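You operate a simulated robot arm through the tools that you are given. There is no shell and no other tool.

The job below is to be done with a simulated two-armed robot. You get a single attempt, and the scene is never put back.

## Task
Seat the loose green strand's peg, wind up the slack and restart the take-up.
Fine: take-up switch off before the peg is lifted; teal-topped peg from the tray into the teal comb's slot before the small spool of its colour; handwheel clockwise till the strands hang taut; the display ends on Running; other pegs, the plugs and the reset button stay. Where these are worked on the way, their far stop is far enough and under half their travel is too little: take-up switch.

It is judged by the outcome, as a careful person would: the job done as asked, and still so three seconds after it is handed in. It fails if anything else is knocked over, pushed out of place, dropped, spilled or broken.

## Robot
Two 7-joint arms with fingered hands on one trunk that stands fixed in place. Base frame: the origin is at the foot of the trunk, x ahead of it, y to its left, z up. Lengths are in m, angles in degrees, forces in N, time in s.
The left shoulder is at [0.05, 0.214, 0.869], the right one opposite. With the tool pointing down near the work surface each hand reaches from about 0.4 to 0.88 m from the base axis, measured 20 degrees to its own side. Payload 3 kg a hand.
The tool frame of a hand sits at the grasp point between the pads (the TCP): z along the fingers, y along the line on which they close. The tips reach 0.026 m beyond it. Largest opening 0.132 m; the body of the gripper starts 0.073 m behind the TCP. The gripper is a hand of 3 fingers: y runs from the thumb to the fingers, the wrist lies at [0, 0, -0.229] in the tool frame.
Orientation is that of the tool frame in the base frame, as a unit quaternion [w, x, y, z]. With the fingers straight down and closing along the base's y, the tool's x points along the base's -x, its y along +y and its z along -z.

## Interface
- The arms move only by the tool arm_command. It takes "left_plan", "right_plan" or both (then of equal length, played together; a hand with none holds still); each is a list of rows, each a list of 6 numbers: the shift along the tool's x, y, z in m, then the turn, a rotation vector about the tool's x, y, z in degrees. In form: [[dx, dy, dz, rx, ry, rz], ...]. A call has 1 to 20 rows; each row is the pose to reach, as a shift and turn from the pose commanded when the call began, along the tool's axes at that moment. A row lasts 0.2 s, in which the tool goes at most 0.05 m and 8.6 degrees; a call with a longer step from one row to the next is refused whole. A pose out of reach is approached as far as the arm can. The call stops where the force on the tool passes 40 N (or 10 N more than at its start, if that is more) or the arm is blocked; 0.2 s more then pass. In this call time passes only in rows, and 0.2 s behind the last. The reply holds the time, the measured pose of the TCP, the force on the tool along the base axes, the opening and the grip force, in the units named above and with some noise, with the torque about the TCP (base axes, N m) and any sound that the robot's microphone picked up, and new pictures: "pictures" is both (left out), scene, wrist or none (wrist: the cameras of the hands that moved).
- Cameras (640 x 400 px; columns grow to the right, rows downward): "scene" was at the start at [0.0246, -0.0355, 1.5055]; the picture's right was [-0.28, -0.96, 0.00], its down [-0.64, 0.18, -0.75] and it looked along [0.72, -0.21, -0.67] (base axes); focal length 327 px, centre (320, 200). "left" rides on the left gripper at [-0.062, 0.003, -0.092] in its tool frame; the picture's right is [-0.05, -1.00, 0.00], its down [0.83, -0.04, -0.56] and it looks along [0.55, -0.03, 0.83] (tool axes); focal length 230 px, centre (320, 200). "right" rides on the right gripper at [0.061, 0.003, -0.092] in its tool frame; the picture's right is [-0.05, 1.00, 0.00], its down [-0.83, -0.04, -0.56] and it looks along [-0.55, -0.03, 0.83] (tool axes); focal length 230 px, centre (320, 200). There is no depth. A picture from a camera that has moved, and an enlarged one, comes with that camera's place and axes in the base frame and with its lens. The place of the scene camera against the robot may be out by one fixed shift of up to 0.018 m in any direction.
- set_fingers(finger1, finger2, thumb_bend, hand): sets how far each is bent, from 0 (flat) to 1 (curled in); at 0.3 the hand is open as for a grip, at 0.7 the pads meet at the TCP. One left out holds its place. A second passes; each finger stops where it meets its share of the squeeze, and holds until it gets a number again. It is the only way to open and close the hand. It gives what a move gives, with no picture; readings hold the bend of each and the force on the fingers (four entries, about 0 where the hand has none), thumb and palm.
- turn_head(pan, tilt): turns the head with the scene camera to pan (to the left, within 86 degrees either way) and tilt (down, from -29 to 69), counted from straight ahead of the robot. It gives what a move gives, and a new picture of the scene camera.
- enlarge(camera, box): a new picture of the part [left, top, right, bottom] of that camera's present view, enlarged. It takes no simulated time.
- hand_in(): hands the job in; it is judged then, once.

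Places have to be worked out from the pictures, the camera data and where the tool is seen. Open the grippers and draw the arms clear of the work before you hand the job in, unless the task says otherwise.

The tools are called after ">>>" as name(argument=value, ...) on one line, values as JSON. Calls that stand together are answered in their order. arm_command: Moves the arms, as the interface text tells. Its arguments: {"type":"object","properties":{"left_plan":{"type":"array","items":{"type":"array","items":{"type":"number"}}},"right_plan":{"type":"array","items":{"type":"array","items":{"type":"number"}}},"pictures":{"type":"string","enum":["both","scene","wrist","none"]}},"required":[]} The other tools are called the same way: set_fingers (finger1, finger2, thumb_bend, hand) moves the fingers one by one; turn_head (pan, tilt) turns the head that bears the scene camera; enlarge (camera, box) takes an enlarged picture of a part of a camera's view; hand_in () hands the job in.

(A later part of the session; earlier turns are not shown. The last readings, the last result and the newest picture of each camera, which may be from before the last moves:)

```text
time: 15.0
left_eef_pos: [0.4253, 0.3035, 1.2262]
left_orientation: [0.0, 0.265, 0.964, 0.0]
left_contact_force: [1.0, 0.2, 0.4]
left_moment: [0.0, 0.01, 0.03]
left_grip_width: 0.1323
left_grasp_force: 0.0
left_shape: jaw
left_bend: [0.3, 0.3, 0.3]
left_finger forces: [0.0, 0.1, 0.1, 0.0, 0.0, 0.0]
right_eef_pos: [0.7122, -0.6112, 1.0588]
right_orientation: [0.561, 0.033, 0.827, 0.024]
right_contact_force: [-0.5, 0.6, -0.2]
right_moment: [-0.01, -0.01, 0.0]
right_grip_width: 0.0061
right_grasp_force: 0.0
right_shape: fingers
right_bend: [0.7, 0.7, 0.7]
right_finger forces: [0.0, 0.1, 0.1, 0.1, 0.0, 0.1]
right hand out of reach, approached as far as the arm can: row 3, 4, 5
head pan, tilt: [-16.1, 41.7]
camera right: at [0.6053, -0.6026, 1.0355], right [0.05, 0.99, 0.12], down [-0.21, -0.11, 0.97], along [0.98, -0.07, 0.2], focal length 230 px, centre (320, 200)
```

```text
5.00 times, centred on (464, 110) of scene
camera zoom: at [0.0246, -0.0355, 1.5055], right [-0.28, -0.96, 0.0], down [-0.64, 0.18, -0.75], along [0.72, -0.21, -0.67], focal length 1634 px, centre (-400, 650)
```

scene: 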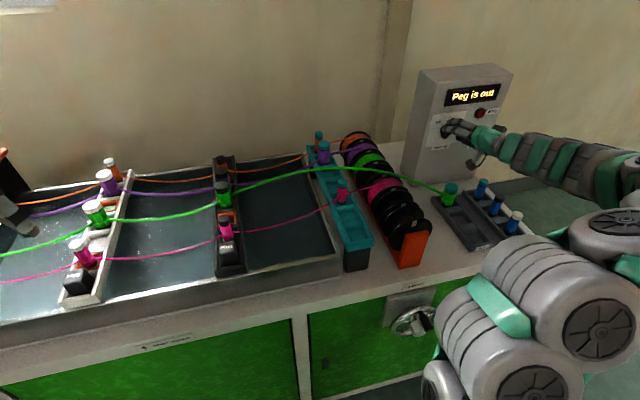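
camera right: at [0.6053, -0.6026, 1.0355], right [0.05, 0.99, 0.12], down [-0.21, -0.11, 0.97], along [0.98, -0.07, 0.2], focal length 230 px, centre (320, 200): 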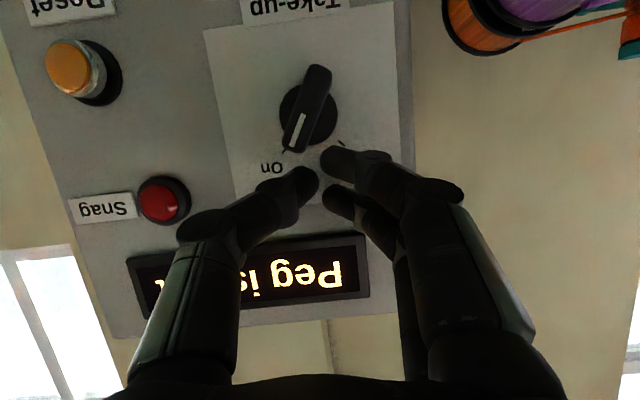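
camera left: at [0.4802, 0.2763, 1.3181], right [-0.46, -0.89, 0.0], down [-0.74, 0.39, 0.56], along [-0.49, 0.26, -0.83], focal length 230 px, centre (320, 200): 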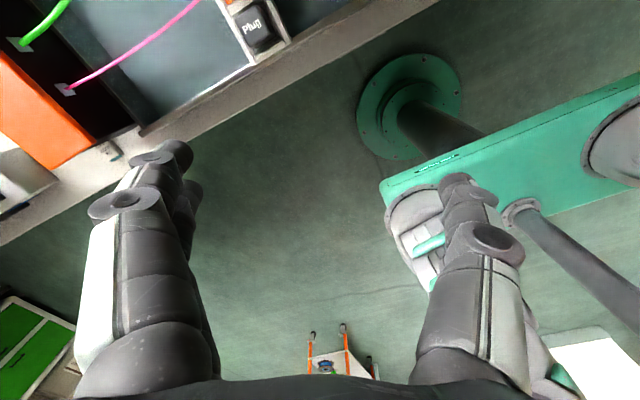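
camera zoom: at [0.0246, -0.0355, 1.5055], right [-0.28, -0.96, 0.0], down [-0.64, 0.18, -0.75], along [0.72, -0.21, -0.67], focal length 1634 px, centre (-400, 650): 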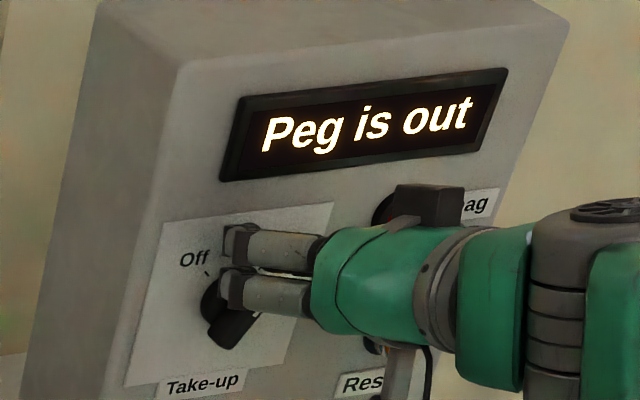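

The wrist ran out of reach while rolling and the grip slid off upward; the knob is still at On. I'll instead push the bar's end leftward with the thumb: back off, curl the two fingers away and leave only the thumb forward.

>>> arm_command(right_plan=[[0, 0, -0.03, 0, 0, 0]], pictures="none")

>>> set_fingers(hand="right", finger1=1.0, finger2=1.0, thumb_bend=0.5)

>>> arm_command(right_plan=[[0, 0, 0, 0, 4, 0], [0, 0, 0, 0, 8, 0]], pictures="both")

>>> enlarge(camera="scene", box=[400, 70, 528, 150])

```text
time: 15.4
left_eef_pos: [0.4247, 0.3049, 1.2255]
left_orientation: [0.0, 0.265, 0.964, 0.0]
left_contact_force: [-0.2, 0.6, 0.9]
left_moment: [-0.02, -0.01, -0.03]
left_grip_width: 0.1321
left_grasp_force: 0.1
left_shape: jaw
left_bend: [0.3, 0.3, 0.3]
left_finger forces: [0.0, 0.0, 0.0, 0.0, 0.0, 0.1]
right_eef_pos: [0.6853, -0.6085, 1.0817]
right_orientation: [0.573, 0.03, 0.819, 0.023]
right_contact_force: [0.2, -0.2, 0.9]
right_moment: [0.03, 0.04, -0.02]
right_grip_width: 0.0062
right_grasp_force: 0.0
right_shape: fingers
right_bend: [0.7, 0.7, 0.7]
right_finger forces: [0.0, 0.1, 0.0, 0.0, 0.0, 0.0]
right hand out of reach, approached as far as the arm can: row 1
head pan, tilt: [-16.1, 41.7]
```

```text
time: 16.4
left_eef_pos: [0.4259, 0.304, 1.2263]
left_orientation: [0.0, 0.265, 0.964, 0.0]
left_contact_force: [-0.3, -1.0, -0.2]
left_moment: [-0.01, 0.0, -0.01]
left_grip_width: 0.1318
left_grasp_force: 0.0
left_shape: jaw
left_bend: [0.3, 0.3, 0.3]
left_finger forces: [0.0, 0.1, 0.0, 0.0, 0.1, 0.1]
right_eef_pos: [0.6848, -0.6076, 1.0804]
right_orientation: [0.573, 0.03, 0.819, 0.023]
right_contact_force: [1.1, -0.1, 0.5]
right_moment: [0.03, 0.04, 0.0]
right_grip_width: 0.0444
right_grasp_force: 0.1
right_shape: fingers
right_bend: [1.0, 1.0, 0.5]
right_finger forces: [0.0, 0.1, 0.0, 0.0, 0.0, 0.1]
head pan, tilt: [-16.1, 41.7]
```

```text
time: 17.0
left_eef_pos: [0.425, 0.3048, 1.2272]
left_orientation: [0.0, 0.265, 0.964, 0.0]
left_contact_force: [-0.3, 0.1, -0.6]
left_moment: [-0.04, 0.0, 0.01]
left_grip_width: 0.132
left_grasp_force: 0.0
left_shape: jaw
left_bend: [0.3, 0.3, 0.3]
left_finger forces: [0.1, 0.0, 0.0, 0.1, 0.0, 0.1]
right_eef_pos: [0.6844, -0.6106, 1.08]
right_orientation: [0.519, 0.027, 0.854, 0.025]
right_contact_force: [0.2, 0.8, -0.6]
right_moment: [0.0, 0.02, 0.02]
right_grip_width: 0.0443
right_grasp_force: 0.1
right_shape: fingers
right_bend: [1.0, 1.0, 0.5]
right_finger forces: [0.0, 0.0, 0.1, 0.0, 0.0, 0.1]
head pan, tilt: [-16.1, 41.7]
camera right: at [0.5757, -0.6035, 1.068], right [0.04, 0.99, 0.12], down [-0.11, -0.11, 0.99], along [0.99, -0.06, 0.11], focal length 230 px, centre (320, 200)
```

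scene: 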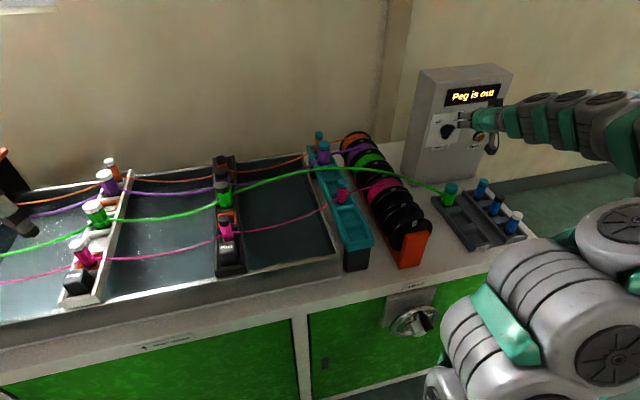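
right: 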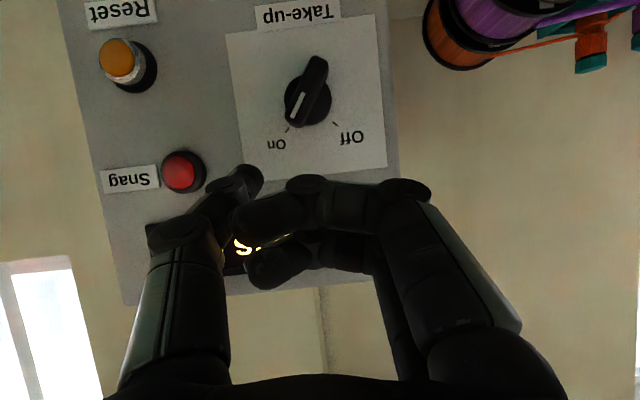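

```text
5.00 times, centred on (464, 110) of scene
camera zoom: at [0.0246, -0.0355, 1.5055], right [-0.28, -0.96, 0.0], down [-0.64, 0.18, -0.75], along [0.72, -0.21, -0.67], focal length 1634 px, centre (-400, 650)
```

zoom: 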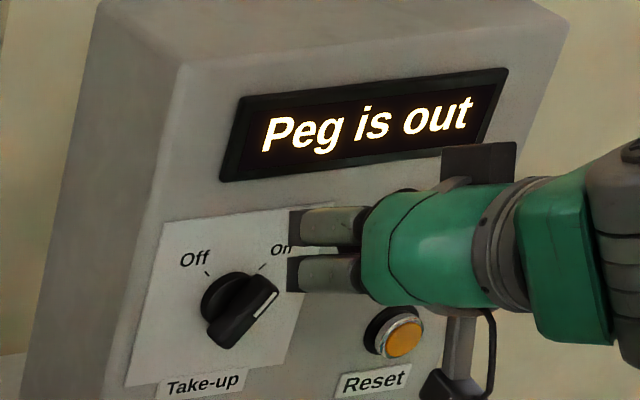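

Now only the thumb leads, its tip about 3 cm beyond the TCP and 4 cm to the right. I place it to the right of the bar's On end: down first, then in.

>>> arm_command(right_plan=[[0.018, 0.0018, 0, 0, 0, 0], [0.018, 0.0018, 0.02, 0, 0, 0], [0.018, 0.0018, 0.034, 0, 0, 0], [0.018, 0.0018, 0.0447, 0, 0, 0]], pictures="wrist")

>>> enlarge(camera="right", box=[200, 40, 440, 240])

>>> enlarge(camera="scene", box=[400, 70, 528, 150])

```text
time: 18.0
left_eef_pos: [0.4242, 0.3036, 1.2265]
left_orientation: [0.0, 0.265, 0.964, 0.0]
left_contact_force: [0.0, 0.3, -0.1]
left_moment: [0.01, -0.01, 0.02]
left_grip_width: 0.132
left_grasp_force: 0.0
left_shape: jaw
left_bend: [0.3, 0.3, 0.3]
left_finger forces: [0.0, 0.0, 0.0, 0.0, 0.0, 0.0]
right_eef_pos: [0.7166, -0.6057, 1.0443]
right_orientation: [0.52, 0.027, 0.853, 0.025]
right_contact_force: [0.1, 0.1, -0.4]
right_moment: [-0.04, 0.03, 0.01]
right_grip_width: 0.0446
right_grasp_force: 0.2
right_shape: fingers
right_bend: [1.0, 1.0, 0.5]
right_finger forces: [0.1, 0.0, 0.0, 0.0, 0.1, 0.1]
head pan, tilt: [-16.1, 41.7]
camera right: at [0.6073, -0.5996, 1.0316], right [0.04, 0.99, 0.12], down [-0.11, -0.11, 0.99], along [0.99, -0.06, 0.11], focal length 230 px, centre (320, 200)
```

right: 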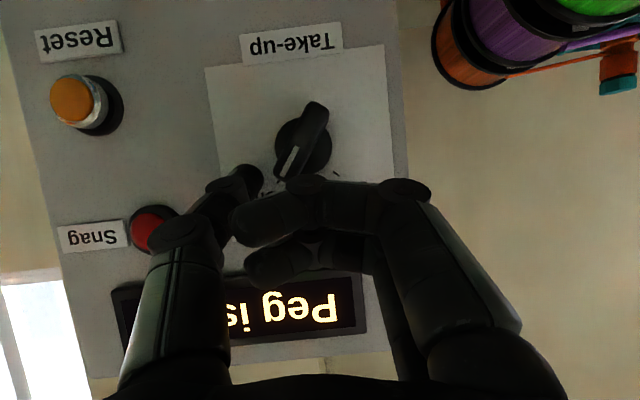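

```text
2.00 times, centred on (320, 140) of right
camera zoom: at [0.6073, -0.5996, 1.0316], right [0.04, 0.99, 0.12], down [-0.11, -0.11, 0.99], along [0.99, -0.06, 0.11], focal length 460 px, centre (320, 320)
```

zoom: 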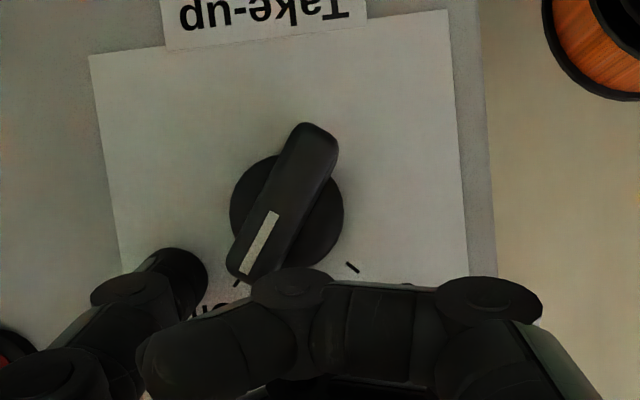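

```text
5.00 times, centred on (464, 110) of scene
camera zoom: at [0.0247, -0.0355, 1.5055], right [-0.28, -0.96, 0.0], down [-0.64, 0.18, -0.75], along [0.72, -0.21, -0.67], focal length 1634 px, centre (-400, 650)
```

zoom: 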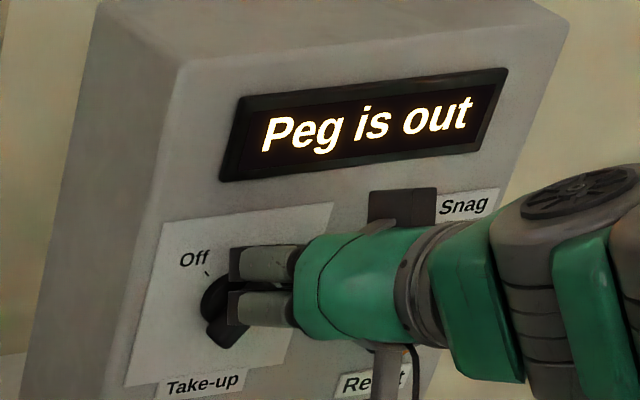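

The thumb tip is about 2 cm right of the bar's On end and at its height. I lower 7 mm for a surer contact and push left in small steps.

>>> arm_command(right_plan=[[0.0062, -0.0005, 0.0032, 0, 0, 0], [0.0068, 0.0055, 0.0033, 0, 0, 0], [0.0074, 0.0115, 0.0034, 0, 0, 0], [0.008, 0.0175, 0.0035, 0, 0, 0], [0.0085, 0.0235, 0.0036, 0, 0, 0], [0.009, 0.0295, 0.0037, 0, 0, 0], [0.0095, 0.034, 0.0038, 0, 0, 0]], pictures="wrist")

>>> enlarge(camera="right", box=[200, 40, 440, 240])

>>> enlarge(camera="scene", box=[400, 70, 528, 150])

```text
time: 19.6
left_eef_pos: [0.4264, 0.3043, 1.227]
left_orientation: [0.0, 0.264, 0.964, 0.0]
left_contact_force: [-0.2, -0.3, 0.5]
left_moment: [0.04, -0.01, 0.02]
left_grip_width: 0.1318
left_grasp_force: 0.0
left_shape: jaw
left_bend: [0.3, 0.3, 0.3]
left_finger forces: [0.1, 0.1, 0.0, 0.0, 0.0, 0.1]
right_eef_pos: [0.7148, -0.5722, 1.0369]
right_orientation: [0.52, 0.027, 0.853, 0.024]
right_contact_force: [-4.3, -10.9, 8.1]
right_moment: [-0.55, -0.07, -0.4]
right_grip_width: 0.049
right_grasp_force: 7.0
right_shape: fingers
right_bend: [1.0, 1.0, 0.46]
right_finger forces: [0.1, 0.0, 0.0, 0.0, 14.0, 0.1]
head pan, tilt: [-16.1, 41.7]
camera right: at [0.6062, -0.5661, 1.0242], right [0.04, 0.99, 0.12], down [-0.11, -0.11, 0.99], along [0.99, -0.06, 0.11], focal length 230 px, centre (320, 200)
```

right: 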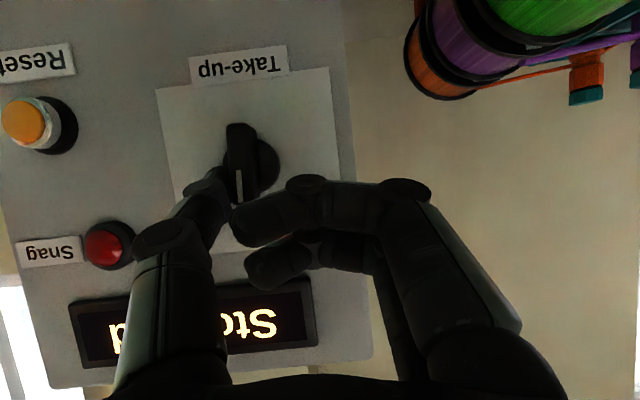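

```text
2.00 times, centred on (320, 140) of right
camera zoom: at [0.6062, -0.5661, 1.0242], right [0.04, 0.99, 0.12], down [-0.11, -0.11, 0.99], along [0.99, -0.06, 0.11], focal length 460 px, centre (320, 320)
```

zoom: 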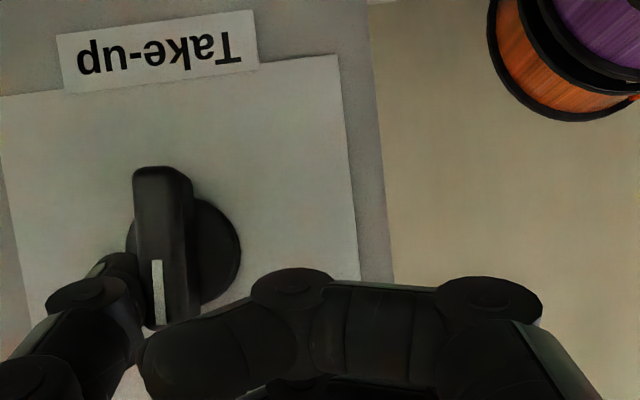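

```text
5.00 times, centred on (464, 110) of scene
camera zoom: at [0.0244, -0.0357, 1.5055], right [-0.28, -0.96, 0.0], down [-0.64, 0.18, -0.75], along [0.72, -0.21, -0.67], focal length 1634 px, centre (-400, 650)
```

zoom: 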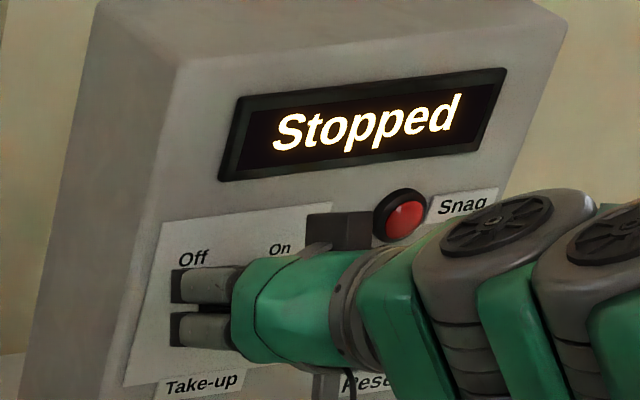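

The display reads "Stopped" and the bar is about vertical, halfway. I push on a further 2.2 cm toward the Off stop.

>>> arm_command(right_plan=[[0.0005, 0.006, 0, 0, 0, 0], [0.001, 0.012, 0, 0, 0, 0], [0.0015, 0.017, 0, 0, 0, 0], [0.002, 0.022, 0, 0, 0, 0]], pictures="wrist")

>>> enlarge(camera="right", box=[140, 40, 380, 240])

```text
time: 20.6
left_eef_pos: [0.4261, 0.3042, 1.228]
left_orientation: [0.0, 0.265, 0.964, -0.002]
left_contact_force: [-0.8, 0.3, -0.8]
left_moment: [-0.02, 0.01, 0.01]
left_grip_width: 0.1323
left_grasp_force: 0.0
left_shape: jaw
left_bend: [0.3, 0.3, 0.3]
left_finger forces: [0.1, 0.0, 0.1, 0.0, 0.1, 0.0]
right_eef_pos: [0.7138, -0.5571, 1.0403]
right_orientation: [0.523, 0.028, 0.852, 0.02]
right_contact_force: [5.3, -16.7, 7.5]
right_moment: [-0.8, -0.28, 0.04]
right_grip_width: 0.0522
right_grasp_force: 8.8
right_shape: fingers
right_bend: [1.0, 1.0, 0.43]
right_finger forces: [0.0, 0.0, 0.1, 0.0, 17.7, 0.0]
head pan, tilt: [-16.1, 41.7]
stopped in row 4 (right hand): the force on the tool passed its limit at 42 N (the readings are from after the stop); the commanded pose is now the measured one
camera right: at [0.6059, -0.5493, 1.0269], right [0.05, 0.99, 0.11], down [-0.12, -0.1, 0.99], along [0.99, -0.06, 0.12], focal length 230 px, centre (320, 200)
```

right: 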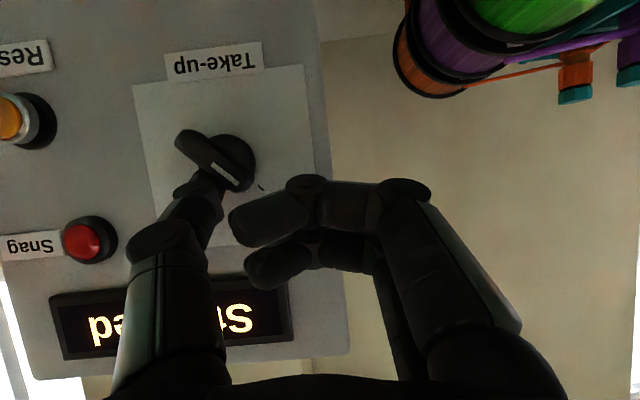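

```text
2.00 times, centred on (260, 140) of right
camera zoom: at [0.6059, -0.5493, 1.0269], right [0.05, 0.99, 0.11], down [-0.12, -0.1, 0.99], along [0.99, -0.06, 0.12], focal length 460 px, centre (440, 320)
```

zoom: 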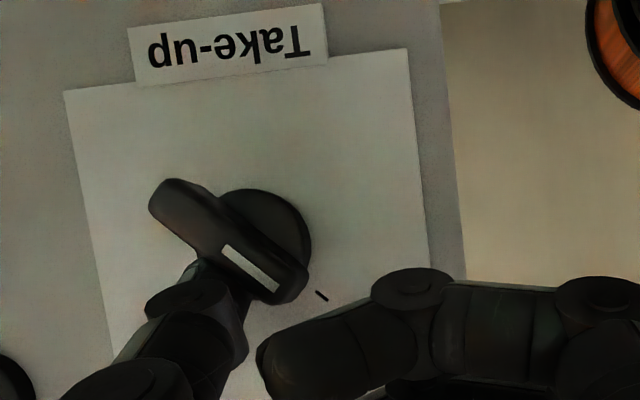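

The knob sits at Off and the display says Stopped. I ease the thumb back, withdraw from the panel and bring the hand to tool-down above the tray to view the pegs.

>>> arm_command(right_plan=[[0, -0.008, 0, 0, 0, 0], [0, -0.008, -0.035, 0, 0, 0], [0, -0.01, -0.07, 0, 8, 0], [-0.01, -0.015, -0.1, 0, 16, 0], [-0.02, -0.02, -0.125, 0, 24, 0], [-0.021, -0.021, -0.138, 0, 32, 0], [-0.021, -0.021, -0.138, 0, 40, 0], [-0.021, -0.021, -0.138, 0, 48, 0], [-0.021, -0.021, -0.138, 0, 56, 0], [-0.021, -0.021, -0.138, 0, 63, 0]], pictures="both")

>>> set_fingers(hand="right", finger1=0.4, finger2=0.4, thumb_bend=0.4)

>>> enlarge(camera="scene", box=[400, 60, 528, 140])

```text
time: 22.8
left_eef_pos: [0.4235, 0.3036, 1.2271]
left_orientation: [0.0, 0.264, 0.964, 0.002]
left_contact_force: [-0.3, -2.0, 1.5]
left_moment: [0.1, -0.09, 0.01]
left_grip_width: 0.1319
left_grasp_force: 0.0
left_shape: jaw
left_bend: [0.3, 0.3, 0.3]
left_finger forces: [0.0, 0.0, 0.0, 0.1, 0.0, 0.0]
right_eef_pos: [0.6008, -0.5764, 1.1177]
right_orientation: [0.001, 0.011, 0.999, 0.034]
right_contact_force: [-2.6, -4.6, -0.5]
right_moment: [0.54, -0.35, -0.02]
right_grip_width: 0.0447
right_grasp_force: 0.1
right_shape: fingers
right_bend: [1.0, 1.0, 0.5]
right_finger forces: [0.0, 0.1, 0.1, 0.1, 0.0, 0.0]
head pan, tilt: [-16.1, 41.7]
camera right: at [0.5409, -0.5786, 1.2098], right [0.08, 0.99, 0.07], down [0.83, -0.1, 0.55], along [0.55, 0.02, -0.83], focal length 230 px, centre (320, 200)
```

scene: 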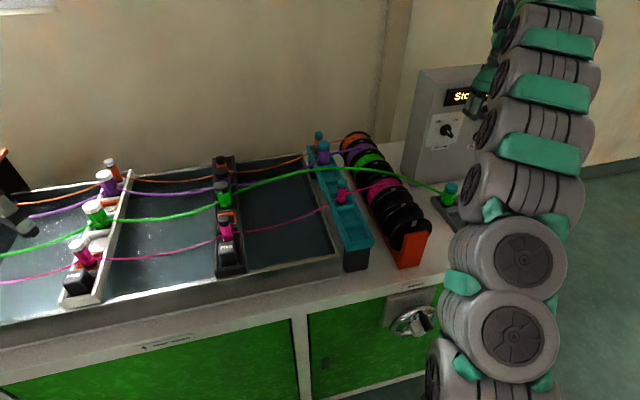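
right: 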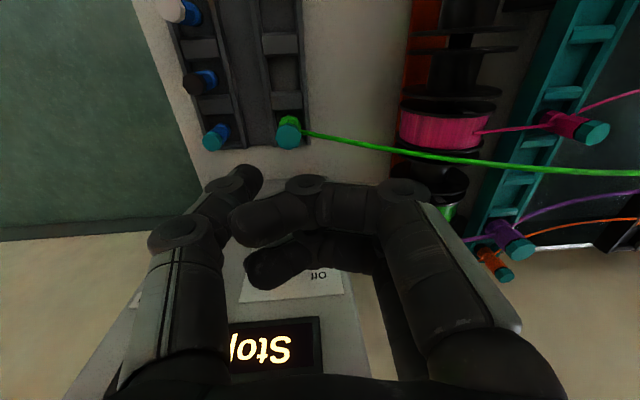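

```text
time: 23.8
left_eef_pos: [0.426, 0.3044, 1.2255]
left_orientation: [0.0, 0.265, 0.964, 0.0]
left_contact_force: [0.8, 0.0, -0.1]
left_moment: [0.0, -0.03, 0.02]
left_grip_width: 0.1319
left_grasp_force: 0.1
left_shape: jaw
left_bend: [0.3, 0.3, 0.3]
left_finger forces: [0.0, 0.0, 0.0, 0.1, 0.0, 0.1]
right_eef_pos: [0.6013, -0.5765, 1.1186]
right_orientation: [0.0, 0.011, 0.999, 0.033]
right_contact_force: [0.0, 0.2, 0.1]
right_moment: [-0.02, 0.04, 0.0]
right_grip_width: 0.1009
right_grasp_force: 0.1
right_shape: fingers
right_bend: [0.4, 0.4, 0.4]
right_finger forces: [0.0, 0.0, 0.0, 0.1, 0.1, 0.1]
head pan, tilt: [-16.1, 41.7]
```

```text
5.00 times, centred on (464, 100) of scene
camera zoom: at [0.0246, -0.0356, 1.5055], right [-0.28, -0.96, 0.0], down [-0.64, 0.18, -0.75], along [0.72, -0.21, -0.67], focal length 1634 px, centre (-400, 700)
```

zoom: 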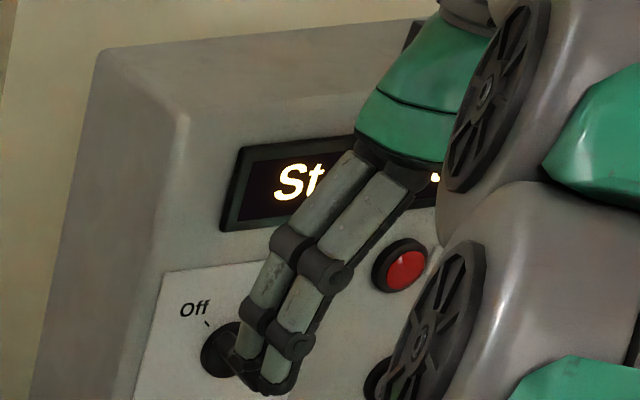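

I enlarge the wrist view of the tray and comb to locate the green peg precisely.

>>> enlarge(camera="right", box=[120, 0, 360, 160])

>>> enlarge(camera="right", box=[380, 0, 640, 200])

```text
2.50 times, centred on (240, 80) of right
camera zoom: at [0.5413, -0.5776, 1.2103], right [0.07, 1.0, 0.07], down [0.83, -0.1, 0.55], along [0.55, 0.01, -0.83], focal length 575 px, centre (520, 500)
```

zoom: 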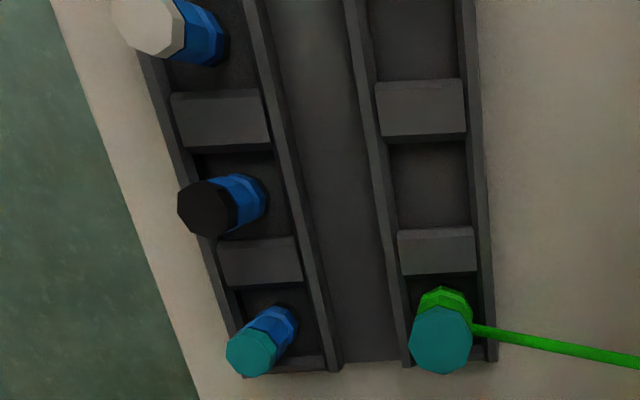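

```text
2.00 times, centred on (510, 100) of right
camera zoom: at [0.5413, -0.5776, 1.2103], right [0.07, 1.0, 0.07], down [0.83, -0.1, 0.55], along [0.55, 0.01, -0.83], focal length 460 px, centre (-60, 400)
```

zoom: 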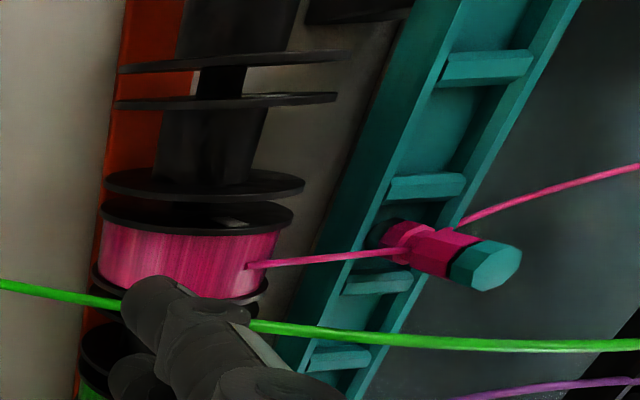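

Triangulating wrist views: green peg cap near (0.644, -0.611, 0.873), magenta cap in the comb near (0.643, -0.263, 0.976), comb pitch about 0.06. I go above the green peg with the tool squared up, to look again.

>>> arm_command(right_plan=[[-0.011, -0.011, 0.034, 1, 0, 0.5], [-0.022, -0.0215, 0.068, 2, 0, 1], [-0.033, -0.032, 0.102, 3, 0, 1.5], [-0.0437, -0.043, 0.1364, 3.8, 0, 2]], pictures="wrist")

>>> enlarge(camera="right", box=[200, 60, 440, 220])

```text
time: 24.8
left_eef_pos: [0.4257, 0.3042, 1.2272]
left_orientation: [0.0, 0.265, 0.964, 0.0]
left_contact_force: [-0.1, 0.6, 0.5]
left_moment: [0.0, 0.01, -0.01]
left_grip_width: 0.132
left_grasp_force: 0.1
left_shape: jaw
left_bend: [0.3, 0.3, 0.3]
left_finger forces: [0.0, 0.0, 0.1, 0.0, 0.0, 0.0]
right_eef_pos: [0.6432, -0.612, 0.9799]
right_orientation: [-0.001, 0.028, 1.0, -0.002]
right_contact_force: [0.1, 0.1, 0.2]
right_moment: [0.01, 0.02, 0.01]
right_grip_width: 0.101
right_grasp_force: 0.1
right_shape: fingers
right_bend: [0.4, 0.4, 0.4]
right_finger forces: [0.0, 0.0, 0.0, 0.1, 0.0, 0.0]
head pan, tilt: [-16.1, 41.7]
camera right: at [0.5844, -0.6046, 1.0722], right [0.11, 0.99, 0.0], down [0.83, -0.09, 0.55], along [0.55, -0.06, -0.83], focal length 230 px, centre (320, 200)
```

right: 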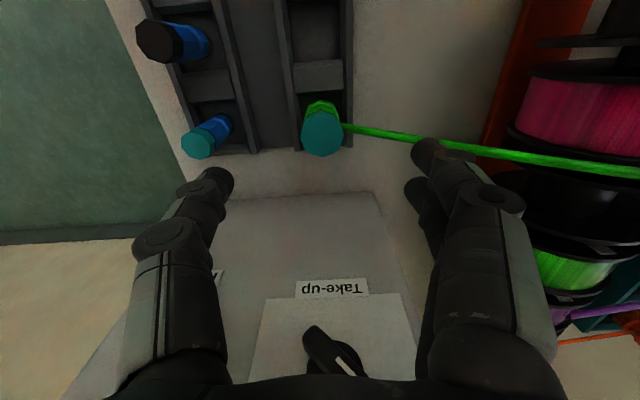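

```text
2.50 times, centred on (320, 140) of right
camera zoom: at [0.5844, -0.6046, 1.0722], right [0.11, 0.99, 0.0], down [0.83, -0.09, 0.55], along [0.55, -0.06, -0.83], focal length 575 px, centre (320, 350)
```

zoom: 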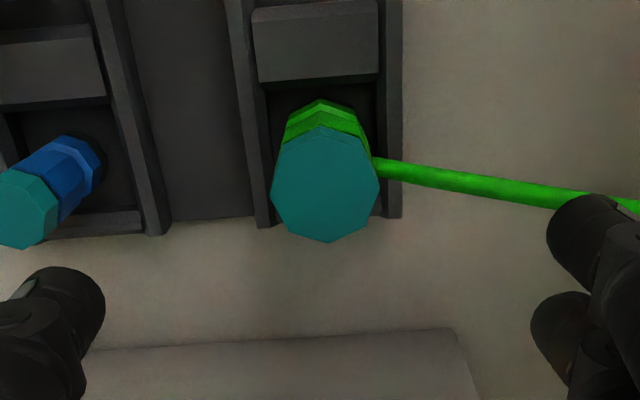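

The peg centre is about (0.645, -0.611), top z ≈ 0.875; the strand leaves it toward +y, where the two fingers would straddle it too tightly. I roll the hand by about -58° so the strand passes clear of the fingers.

>>> arm_command(right_plan=[[0, 0, 0, 0, 0, -8], [0, 0, 0, 0, 0, -16], [0, 0, 0, 0, 0, -24], [0, 0, 0, 0, 0, -32], [0, 0, 0, 0, 0, -40], [0, 0, 0, 0, 0, -48], [-0.002, 0.001, 0, 0, 0, -56], [-0.002, 0.001, 0, 0, 0, -60]], pictures="both")

>>> enlarge(camera="right", box=[200, 60, 440, 220])

```text
time: 26.5
left_eef_pos: [0.4264, 0.3032, 1.2262]
left_orientation: [0.0, 0.266, 0.964, -0.001]
left_contact_force: [0.4, -0.6, -0.2]
left_moment: [0.0, 0.0, 0.03]
left_grip_width: 0.132
left_grasp_force: 0.1
left_shape: jaw
left_bend: [0.3, 0.3, 0.3]
left_finger forces: [0.1, 0.0, 0.0, 0.0, 0.0, 0.1]
right_eef_pos: [0.6764, -0.5876, 0.9994]
right_orientation: [0.018, -0.448, 0.894, 0.002]
right_contact_force: [-33.6, -5.8, -5.1]
right_moment: [0.27, -0.22, -1.25]
right_grip_width: 0.0857
right_grasp_force: 16.8
right_shape: fingers
right_bend: [0.4, 0.4, 0.43]
right_finger forces: [0.0, 0.0, 0.1, 0.0, 33.4, 0.1]
right hand out of reach, approached as far as the arm can: row 7
head pan, tilt: [-16.1, 41.7]
stopped in row 8 (right hand): the force on the tool passed its limit at 78 N (the readings are from after the stop); the commanded pose is now the measured one
camera right: at [0.6355, -0.6359, 1.0887], right [-0.77, 0.64, -0.01], down [0.51, 0.63, 0.58], along [0.38, 0.44, -0.81], focal length 230 px, centre (320, 200)
```

scene: 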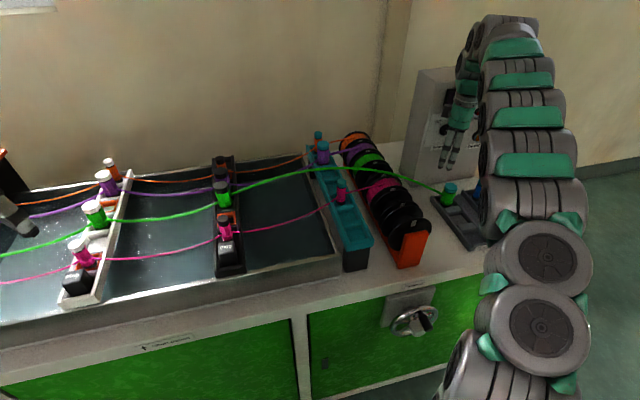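
right: 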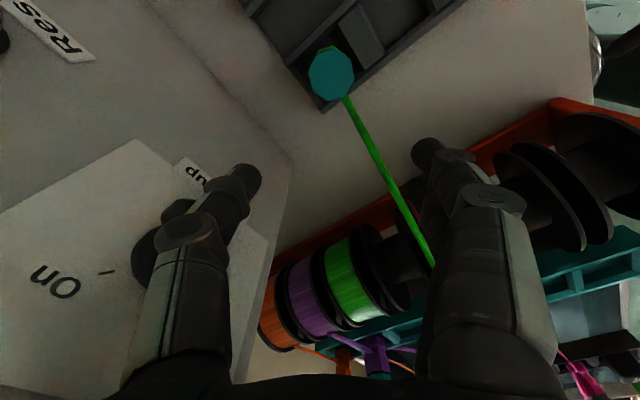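

```text
2.50 times, centred on (320, 140) of right
camera zoom: at [0.6355, -0.6359, 1.0887], right [-0.77, 0.64, -0.01], down [0.51, 0.63, 0.58], along [0.38, 0.44, -0.81], focal length 575 px, centre (320, 350)
```

zoom: 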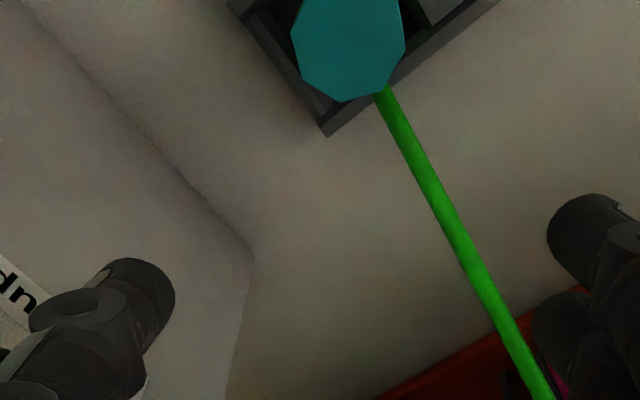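

Roll ran out of reach and the hand drifted forward so the thumb touched the box. I back straight away from it (base -x) and check that the knob and buttons are unmoved.

>>> arm_command(right_plan=[[0.03, 0.02, 0, 0, 0, 0], [0.048, 0.04, 0, 0, 0, 6]], pictures="both")

>>> enlarge(camera="scene", box=[400, 60, 528, 140])

>>> enlarge(camera="right", box=[0, 100, 300, 300])

```text
time: 27.1
left_eef_pos: [0.4249, 0.3054, 1.2257]
left_orientation: [-0.001, 0.264, 0.965, 0.0]
left_contact_force: [-0.2, 0.1, -0.5]
left_moment: [0.0, -0.02, 0.0]
left_grip_width: 0.1321
left_grasp_force: 0.1
left_shape: jaw
left_bend: [0.3, 0.3, 0.3]
left_finger forces: [0.0, 0.0, 0.1, 0.0, 0.1, 0.0]
right_eef_pos: [0.6202, -0.5964, 0.9981]
right_orientation: [0.02, -0.405, 0.914, 0.003]
right_contact_force: [-0.2, 0.3, 0.4]
right_moment: [-0.03, 0.02, 0.01]
right_grip_width: 0.1011
right_grasp_force: 0.0
right_shape: fingers
right_bend: [0.4, 0.4, 0.4]
right_finger forces: [0.0, 0.1, 0.0, 0.1, 0.0, 0.1]
head pan, tilt: [-16.1, 41.7]
camera right: at [0.5753, -0.642, 1.0866], right [-0.7, 0.71, -0.01], down [0.57, 0.57, 0.59], along [0.42, 0.41, -0.81], focal length 230 px, centre (320, 200)
```

scene: 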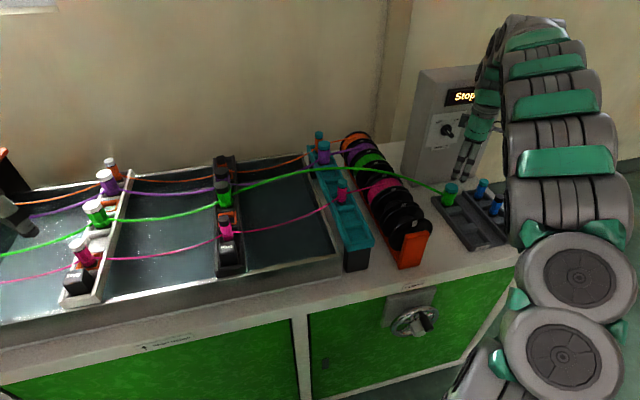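
right: 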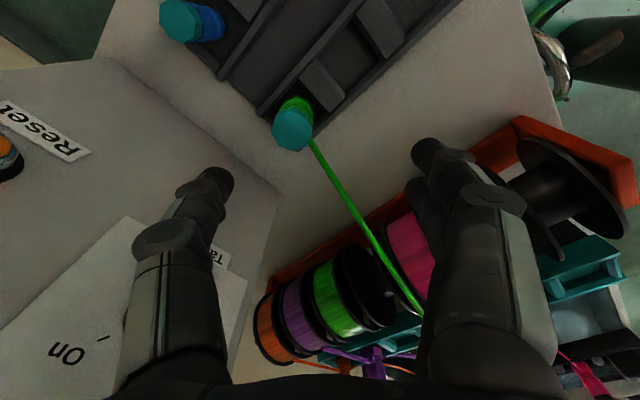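

```text
5.00 times, centred on (464, 100) of scene
camera zoom: at [0.0246, -0.0355, 1.5055], right [-0.28, -0.96, 0.0], down [-0.64, 0.18, -0.75], along [0.72, -0.21, -0.67], focal length 1634 px, centre (-400, 700)
```

zoom: 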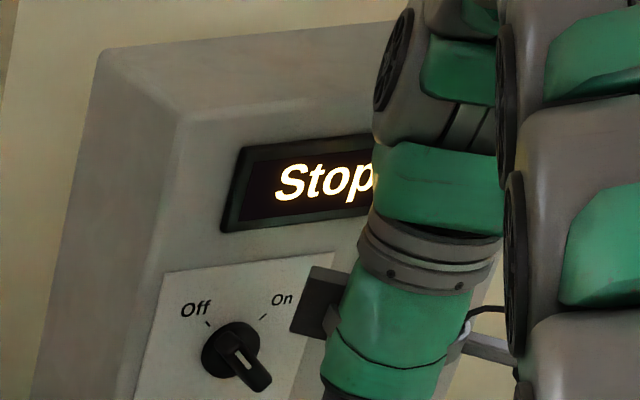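

```text
2.00 times, centred on (150, 200) of right
camera zoom: at [0.5753, -0.642, 1.0866], right [-0.7, 0.71, -0.01], down [0.57, 0.57, 0.59], along [0.42, 0.41, -0.81], focal length 460 px, centre (660, 200)
```

zoom: 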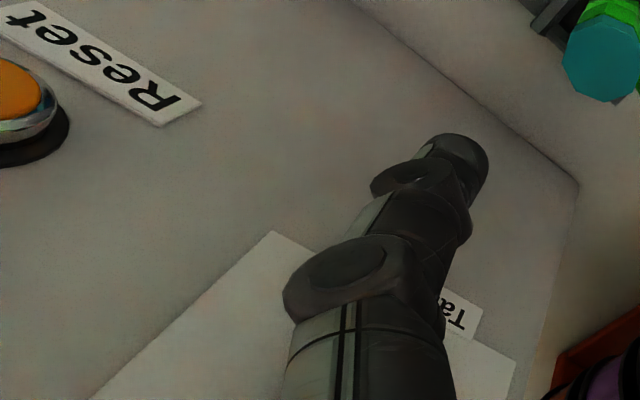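

The knob still points at Off and the display still reads Stopped. Roll -48° is within reach and the peg solves again to (0.645, -0.6115, 0.875). I centre over it with slight squaring and descend to just above the cap.

>>> arm_command(right_plan=[[-0.0008, -0.0137, 0.01, -0.3, 1.1, 1.4], [-0.0016, -0.0275, 0.03, -0.6, 2.2, 2.8], [-0.0016, -0.0275, 0.065, -0.6, 2.2, 2.8], [-0.0016, -0.0275, 0.088, -0.6, 2.2, 2.8]], pictures="both")

>>> enlarge(camera="right", box=[200, 60, 440, 220])

```text
time: 28.1
left_eef_pos: [0.4261, 0.3053, 1.2266]
left_orientation: [0.0, 0.265, 0.964, -0.001]
left_contact_force: [0.4, -0.4, -0.4]
left_moment: [0.01, 0.0, -0.01]
left_grip_width: 0.1318
left_grasp_force: 0.1
left_shape: jaw
left_bend: [0.3, 0.3, 0.3]
left_finger forces: [0.0, 0.0, 0.0, 0.1, 0.0, 0.0]
right_eef_pos: [0.6446, -0.6139, 0.9104]
right_orientation: [0.001, -0.381, 0.924, -0.001]
right_contact_force: [0.2, 0.4, -0.5]
right_moment: [-0.02, 0.03, 0.0]
right_grip_width: 0.1013
right_grasp_force: 0.1
right_shape: fingers
right_bend: [0.4, 0.4, 0.4]
right_finger forces: [0.0, 0.0, 0.0, 0.0, 0.0, 0.0]
head pan, tilt: [-16.1, 41.7]
camera right: at [0.6002, -0.6543, 1.002], right [-0.67, 0.74, 0.0], down [0.62, 0.56, 0.56], along [0.42, 0.37, -0.83], focal length 230 px, centre (320, 200)
```

scene: 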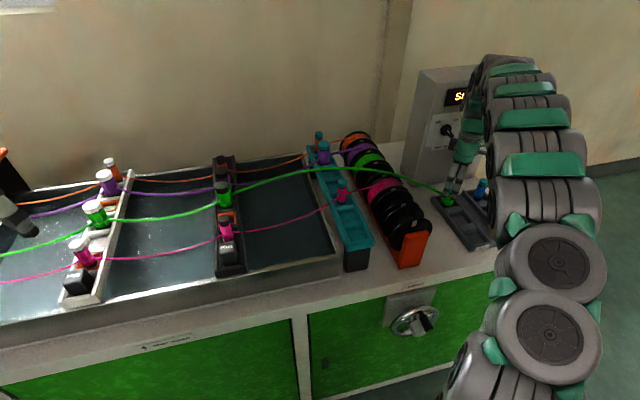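
right: 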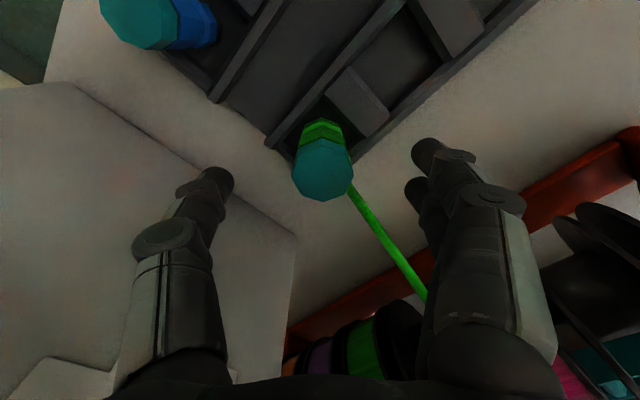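

```text
2.50 times, centred on (320, 140) of right
camera zoom: at [0.6002, -0.6543, 1.002], right [-0.67, 0.74, 0.0], down [0.62, 0.56, 0.56], along [0.42, 0.37, -0.83], focal length 575 px, centre (320, 350)
```

zoom: 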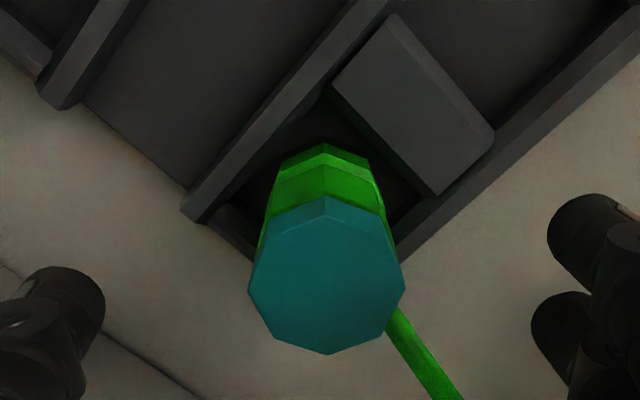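

The peg is nearly centred under the hand. I add 4° of roll, offset 4 mm so the outer finger stays clear of the strand, and descend to TCP z ≈ 0.86.

>>> arm_command(right_plan=[[-0.0002, 0.0005, 0.01, 0, 0, -4], [-0.0004, 0.0011, 0.03, 0, 0, -4], [-0.0004, 0.0011, 0.05, 0, 0, -4]], pictures="wrist")

>>> enlarge(camera="right", box=[200, 100, 500, 300])

>>> enlarge(camera="scene", box=[400, 110, 528, 230])

```text
time: 28.9
left_eef_pos: [0.4251, 0.3043, 1.2275]
left_orientation: [0.0, 0.264, 0.964, 0.0]
left_contact_force: [-0.3, -0.2, 0.2]
left_moment: [0.0, -0.01, -0.04]
left_grip_width: 0.1319
left_grasp_force: 0.1
left_shape: jaw
left_bend: [0.3, 0.3, 0.3]
left_finger forces: [0.0, 0.1, 0.0, 0.0, 0.0, 0.0]
right_eef_pos: [0.6444, -0.6128, 0.8595]
right_orientation: [0.0, -0.414, 0.91, 0.0]
right_contact_force: [0.3, -0.1, -0.5]
right_moment: [0.02, 0.02, 0.03]
right_grip_width: 0.1012
right_grasp_force: 0.0
right_shape: fingers
right_bend: [0.4, 0.4, 0.4]
right_finger forces: [0.2, 0.0, 0.0, 0.1, 0.1, 0.0]
head pan, tilt: [-16.1, 41.7]
camera right: at [0.6028, -0.6561, 0.9511], right [-0.72, 0.7, 0.0], down [0.58, 0.6, 0.56], along [0.39, 0.4, -0.83], focal length 230 px, centre (320, 200)
```

right: 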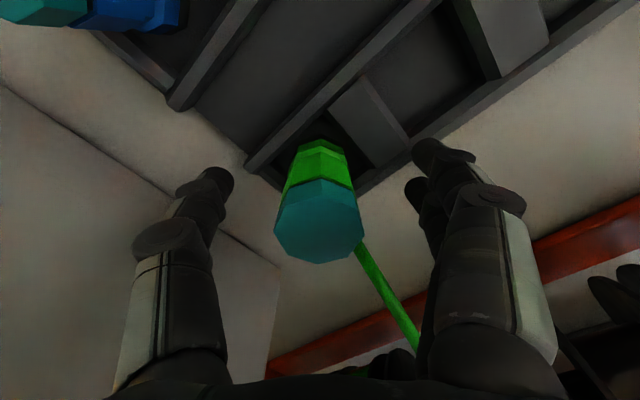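

```text
2.00 times, centred on (350, 200) of right
camera zoom: at [0.6028, -0.6561, 0.9511], right [-0.72, 0.7, 0.0], down [0.58, 0.6, 0.56], along [0.39, 0.4, -0.83], focal length 460 px, centre (260, 200)
```

zoom: 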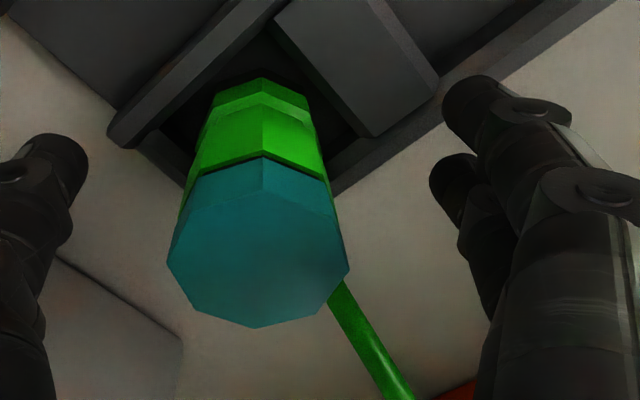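

```text
3.33 times, centred on (464, 170) of scene
camera zoom: at [0.0246, -0.0356, 1.5055], right [-0.28, -0.96, 0.0], down [-0.64, 0.18, -0.75], along [0.72, -0.21, -0.67], focal length 1090 px, centre (-160, 300)
```

zoom: 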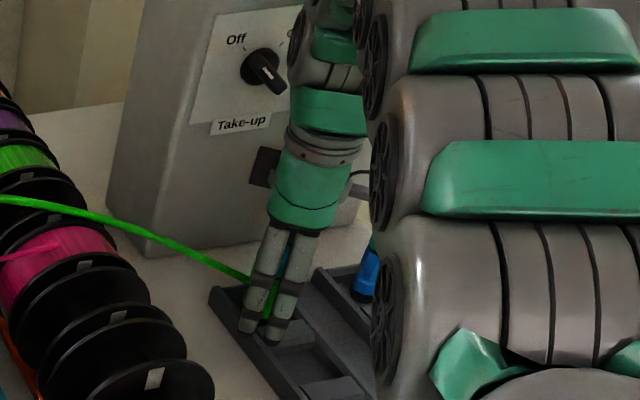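

Peg sits centred between thumb and fingers with the strand outside them. I close on it.

>>> set_fingers(hand="right", finger1=0.75, finger2=0.75, thumb_bend=0.75)

>>> enlarge(camera="right", box=[200, 100, 500, 300])

>>> enlarge(camera="scene", box=[400, 110, 528, 230])

```text
time: 29.9
left_eef_pos: [0.4253, 0.3036, 1.2264]
left_orientation: [0.0, 0.265, 0.964, -0.001]
left_contact_force: [-1.2, 0.1, 0.8]
left_moment: [-0.01, 0.0, 0.0]
left_grip_width: 0.1318
left_grasp_force: 0.1
left_shape: jaw
left_bend: [0.3, 0.3, 0.3]
left_finger forces: [0.0, 0.0, 0.0, 0.0, 0.0, 0.0]
right_eef_pos: [0.6433, -0.6122, 0.8604]
right_orientation: [0.001, -0.414, 0.91, -0.001]
right_contact_force: [0.7, 0.8, 0.5]
right_moment: [-0.01, -0.04, 0.0]
right_grip_width: 0.0306
right_grasp_force: 21.8
right_shape: fingers
right_bend: [0.7, 0.68, 0.64]
right_finger forces: [10.8, 11.6, 0.0, 0.0, 22.1, 0.1]
head pan, tilt: [-16.1, 41.7]
```

```text
2.00 times, centred on (350, 200) of right
camera zoom: at [0.6029, -0.656, 0.9515], right [-0.72, 0.7, 0.0], down [0.58, 0.6, 0.56], along [0.39, 0.4, -0.83], focal length 460 px, centre (260, 200)
```

zoom: 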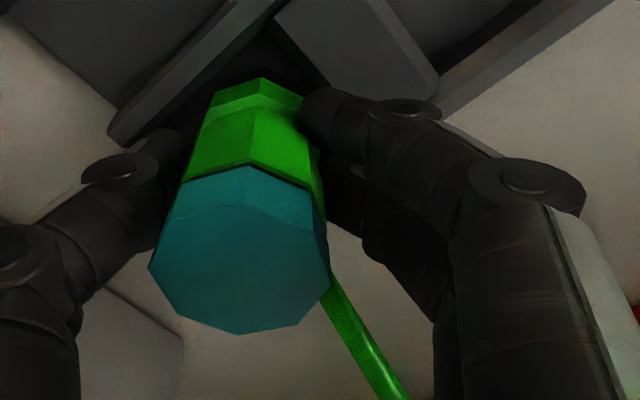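

```text
3.33 times, centred on (464, 170) of scene
camera zoom: at [0.0247, -0.0356, 1.5055], right [-0.28, -0.96, 0.0], down [-0.64, 0.18, -0.75], along [0.72, -0.21, -0.67], focal length 1090 px, centre (-160, 300)
```

zoom: 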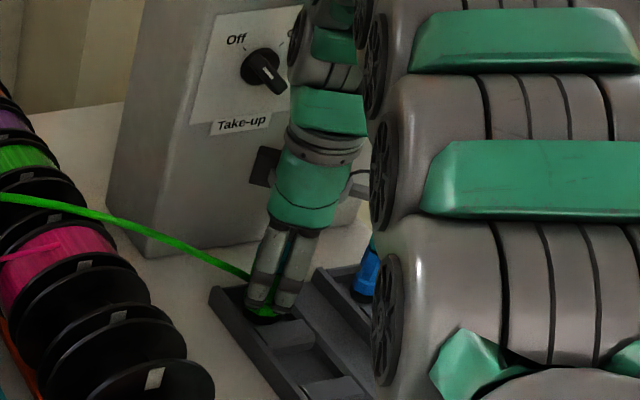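

Firm grip (22 N, all three fingers). I lift the peg straight up, then slightly back from the box.

>>> arm_command(right_plan=[[0, 0, -0.025, 0, 0, 0], [0, 0, -0.055, 0, 0, 0], [0.006, 0.007, -0.09, 0, 0, 0], [0.013, 0.015, -0.13, 0, 0, 0], [0.0197, 0.0226, -0.17, 0, 0, 0], [0.0197, 0.0226, -0.21, 0, 0, 0]], pictures="both")

>>> enlarge(camera="scene", box=[380, 60, 540, 220])

```text
time: 31.3
left_eef_pos: [0.4257, 0.3035, 1.2266]
left_orientation: [0.0, 0.264, 0.964, -0.001]
left_contact_force: [0.9, -0.4, -0.2]
left_moment: [0.05, -0.01, 0.0]
left_grip_width: 0.1321
left_grasp_force: 0.0
left_shape: jaw
left_bend: [0.3, 0.3, 0.3]
left_finger forces: [0.0, 0.0, 0.0, 0.0, 0.0, 0.0]
right_eef_pos: [0.613, -0.6118, 1.071]
right_orientation: [0.001, -0.414, 0.91, 0.001]
right_contact_force: [-0.1, -0.1, -1.1]
right_moment: [-0.03, -0.01, 0.02]
right_grip_width: 0.0305
right_grasp_force: 22.6
right_shape: fingers
right_bend: [0.7, 0.69, 0.64]
right_finger forces: [11.4, 12.0, 0.0, 0.0, 22.1, 0.0]
head pan, tilt: [-16.1, 41.7]
camera right: at [0.5719, -0.6555, 1.1625], right [-0.72, 0.7, 0.0], down [0.58, 0.6, 0.56], along [0.39, 0.4, -0.83], focal length 230 px, centre (320, 200)
```

scene: 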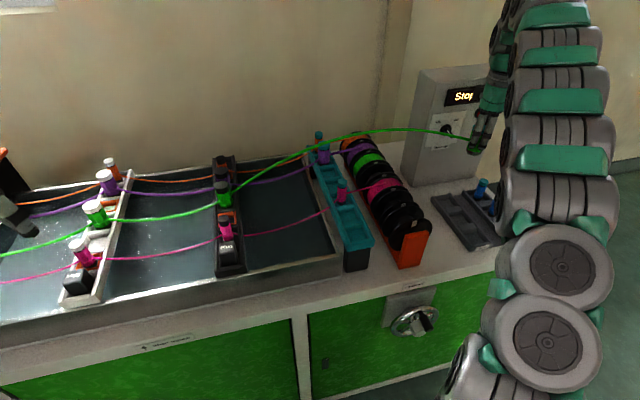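
right: 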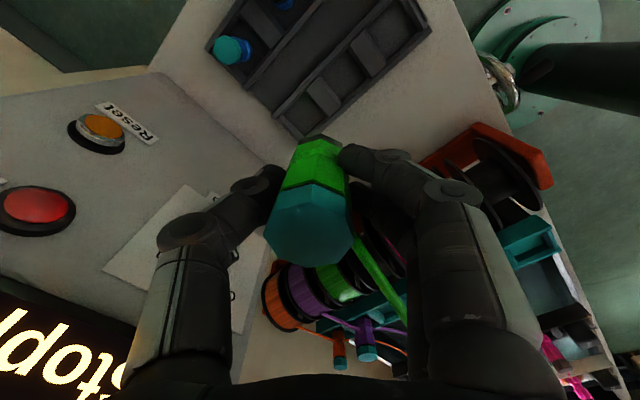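

```text
2.50 times, centred on (460, 140) of scene
camera zoom: at [0.0246, -0.0356, 1.5055], right [-0.28, -0.96, 0.0], down [-0.64, 0.18, -0.75], along [0.72, -0.21, -0.67], focal length 817 px, centre (-30, 350)
```

zoom: 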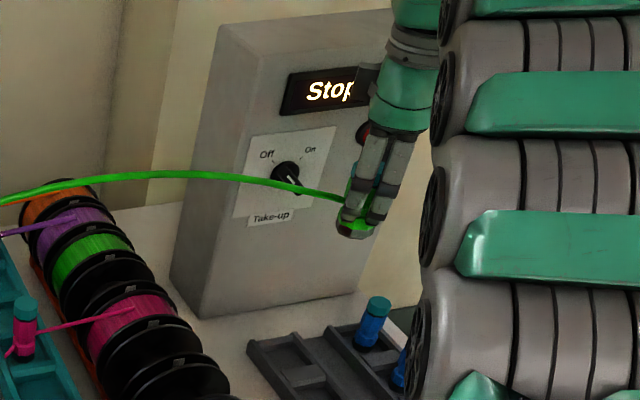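

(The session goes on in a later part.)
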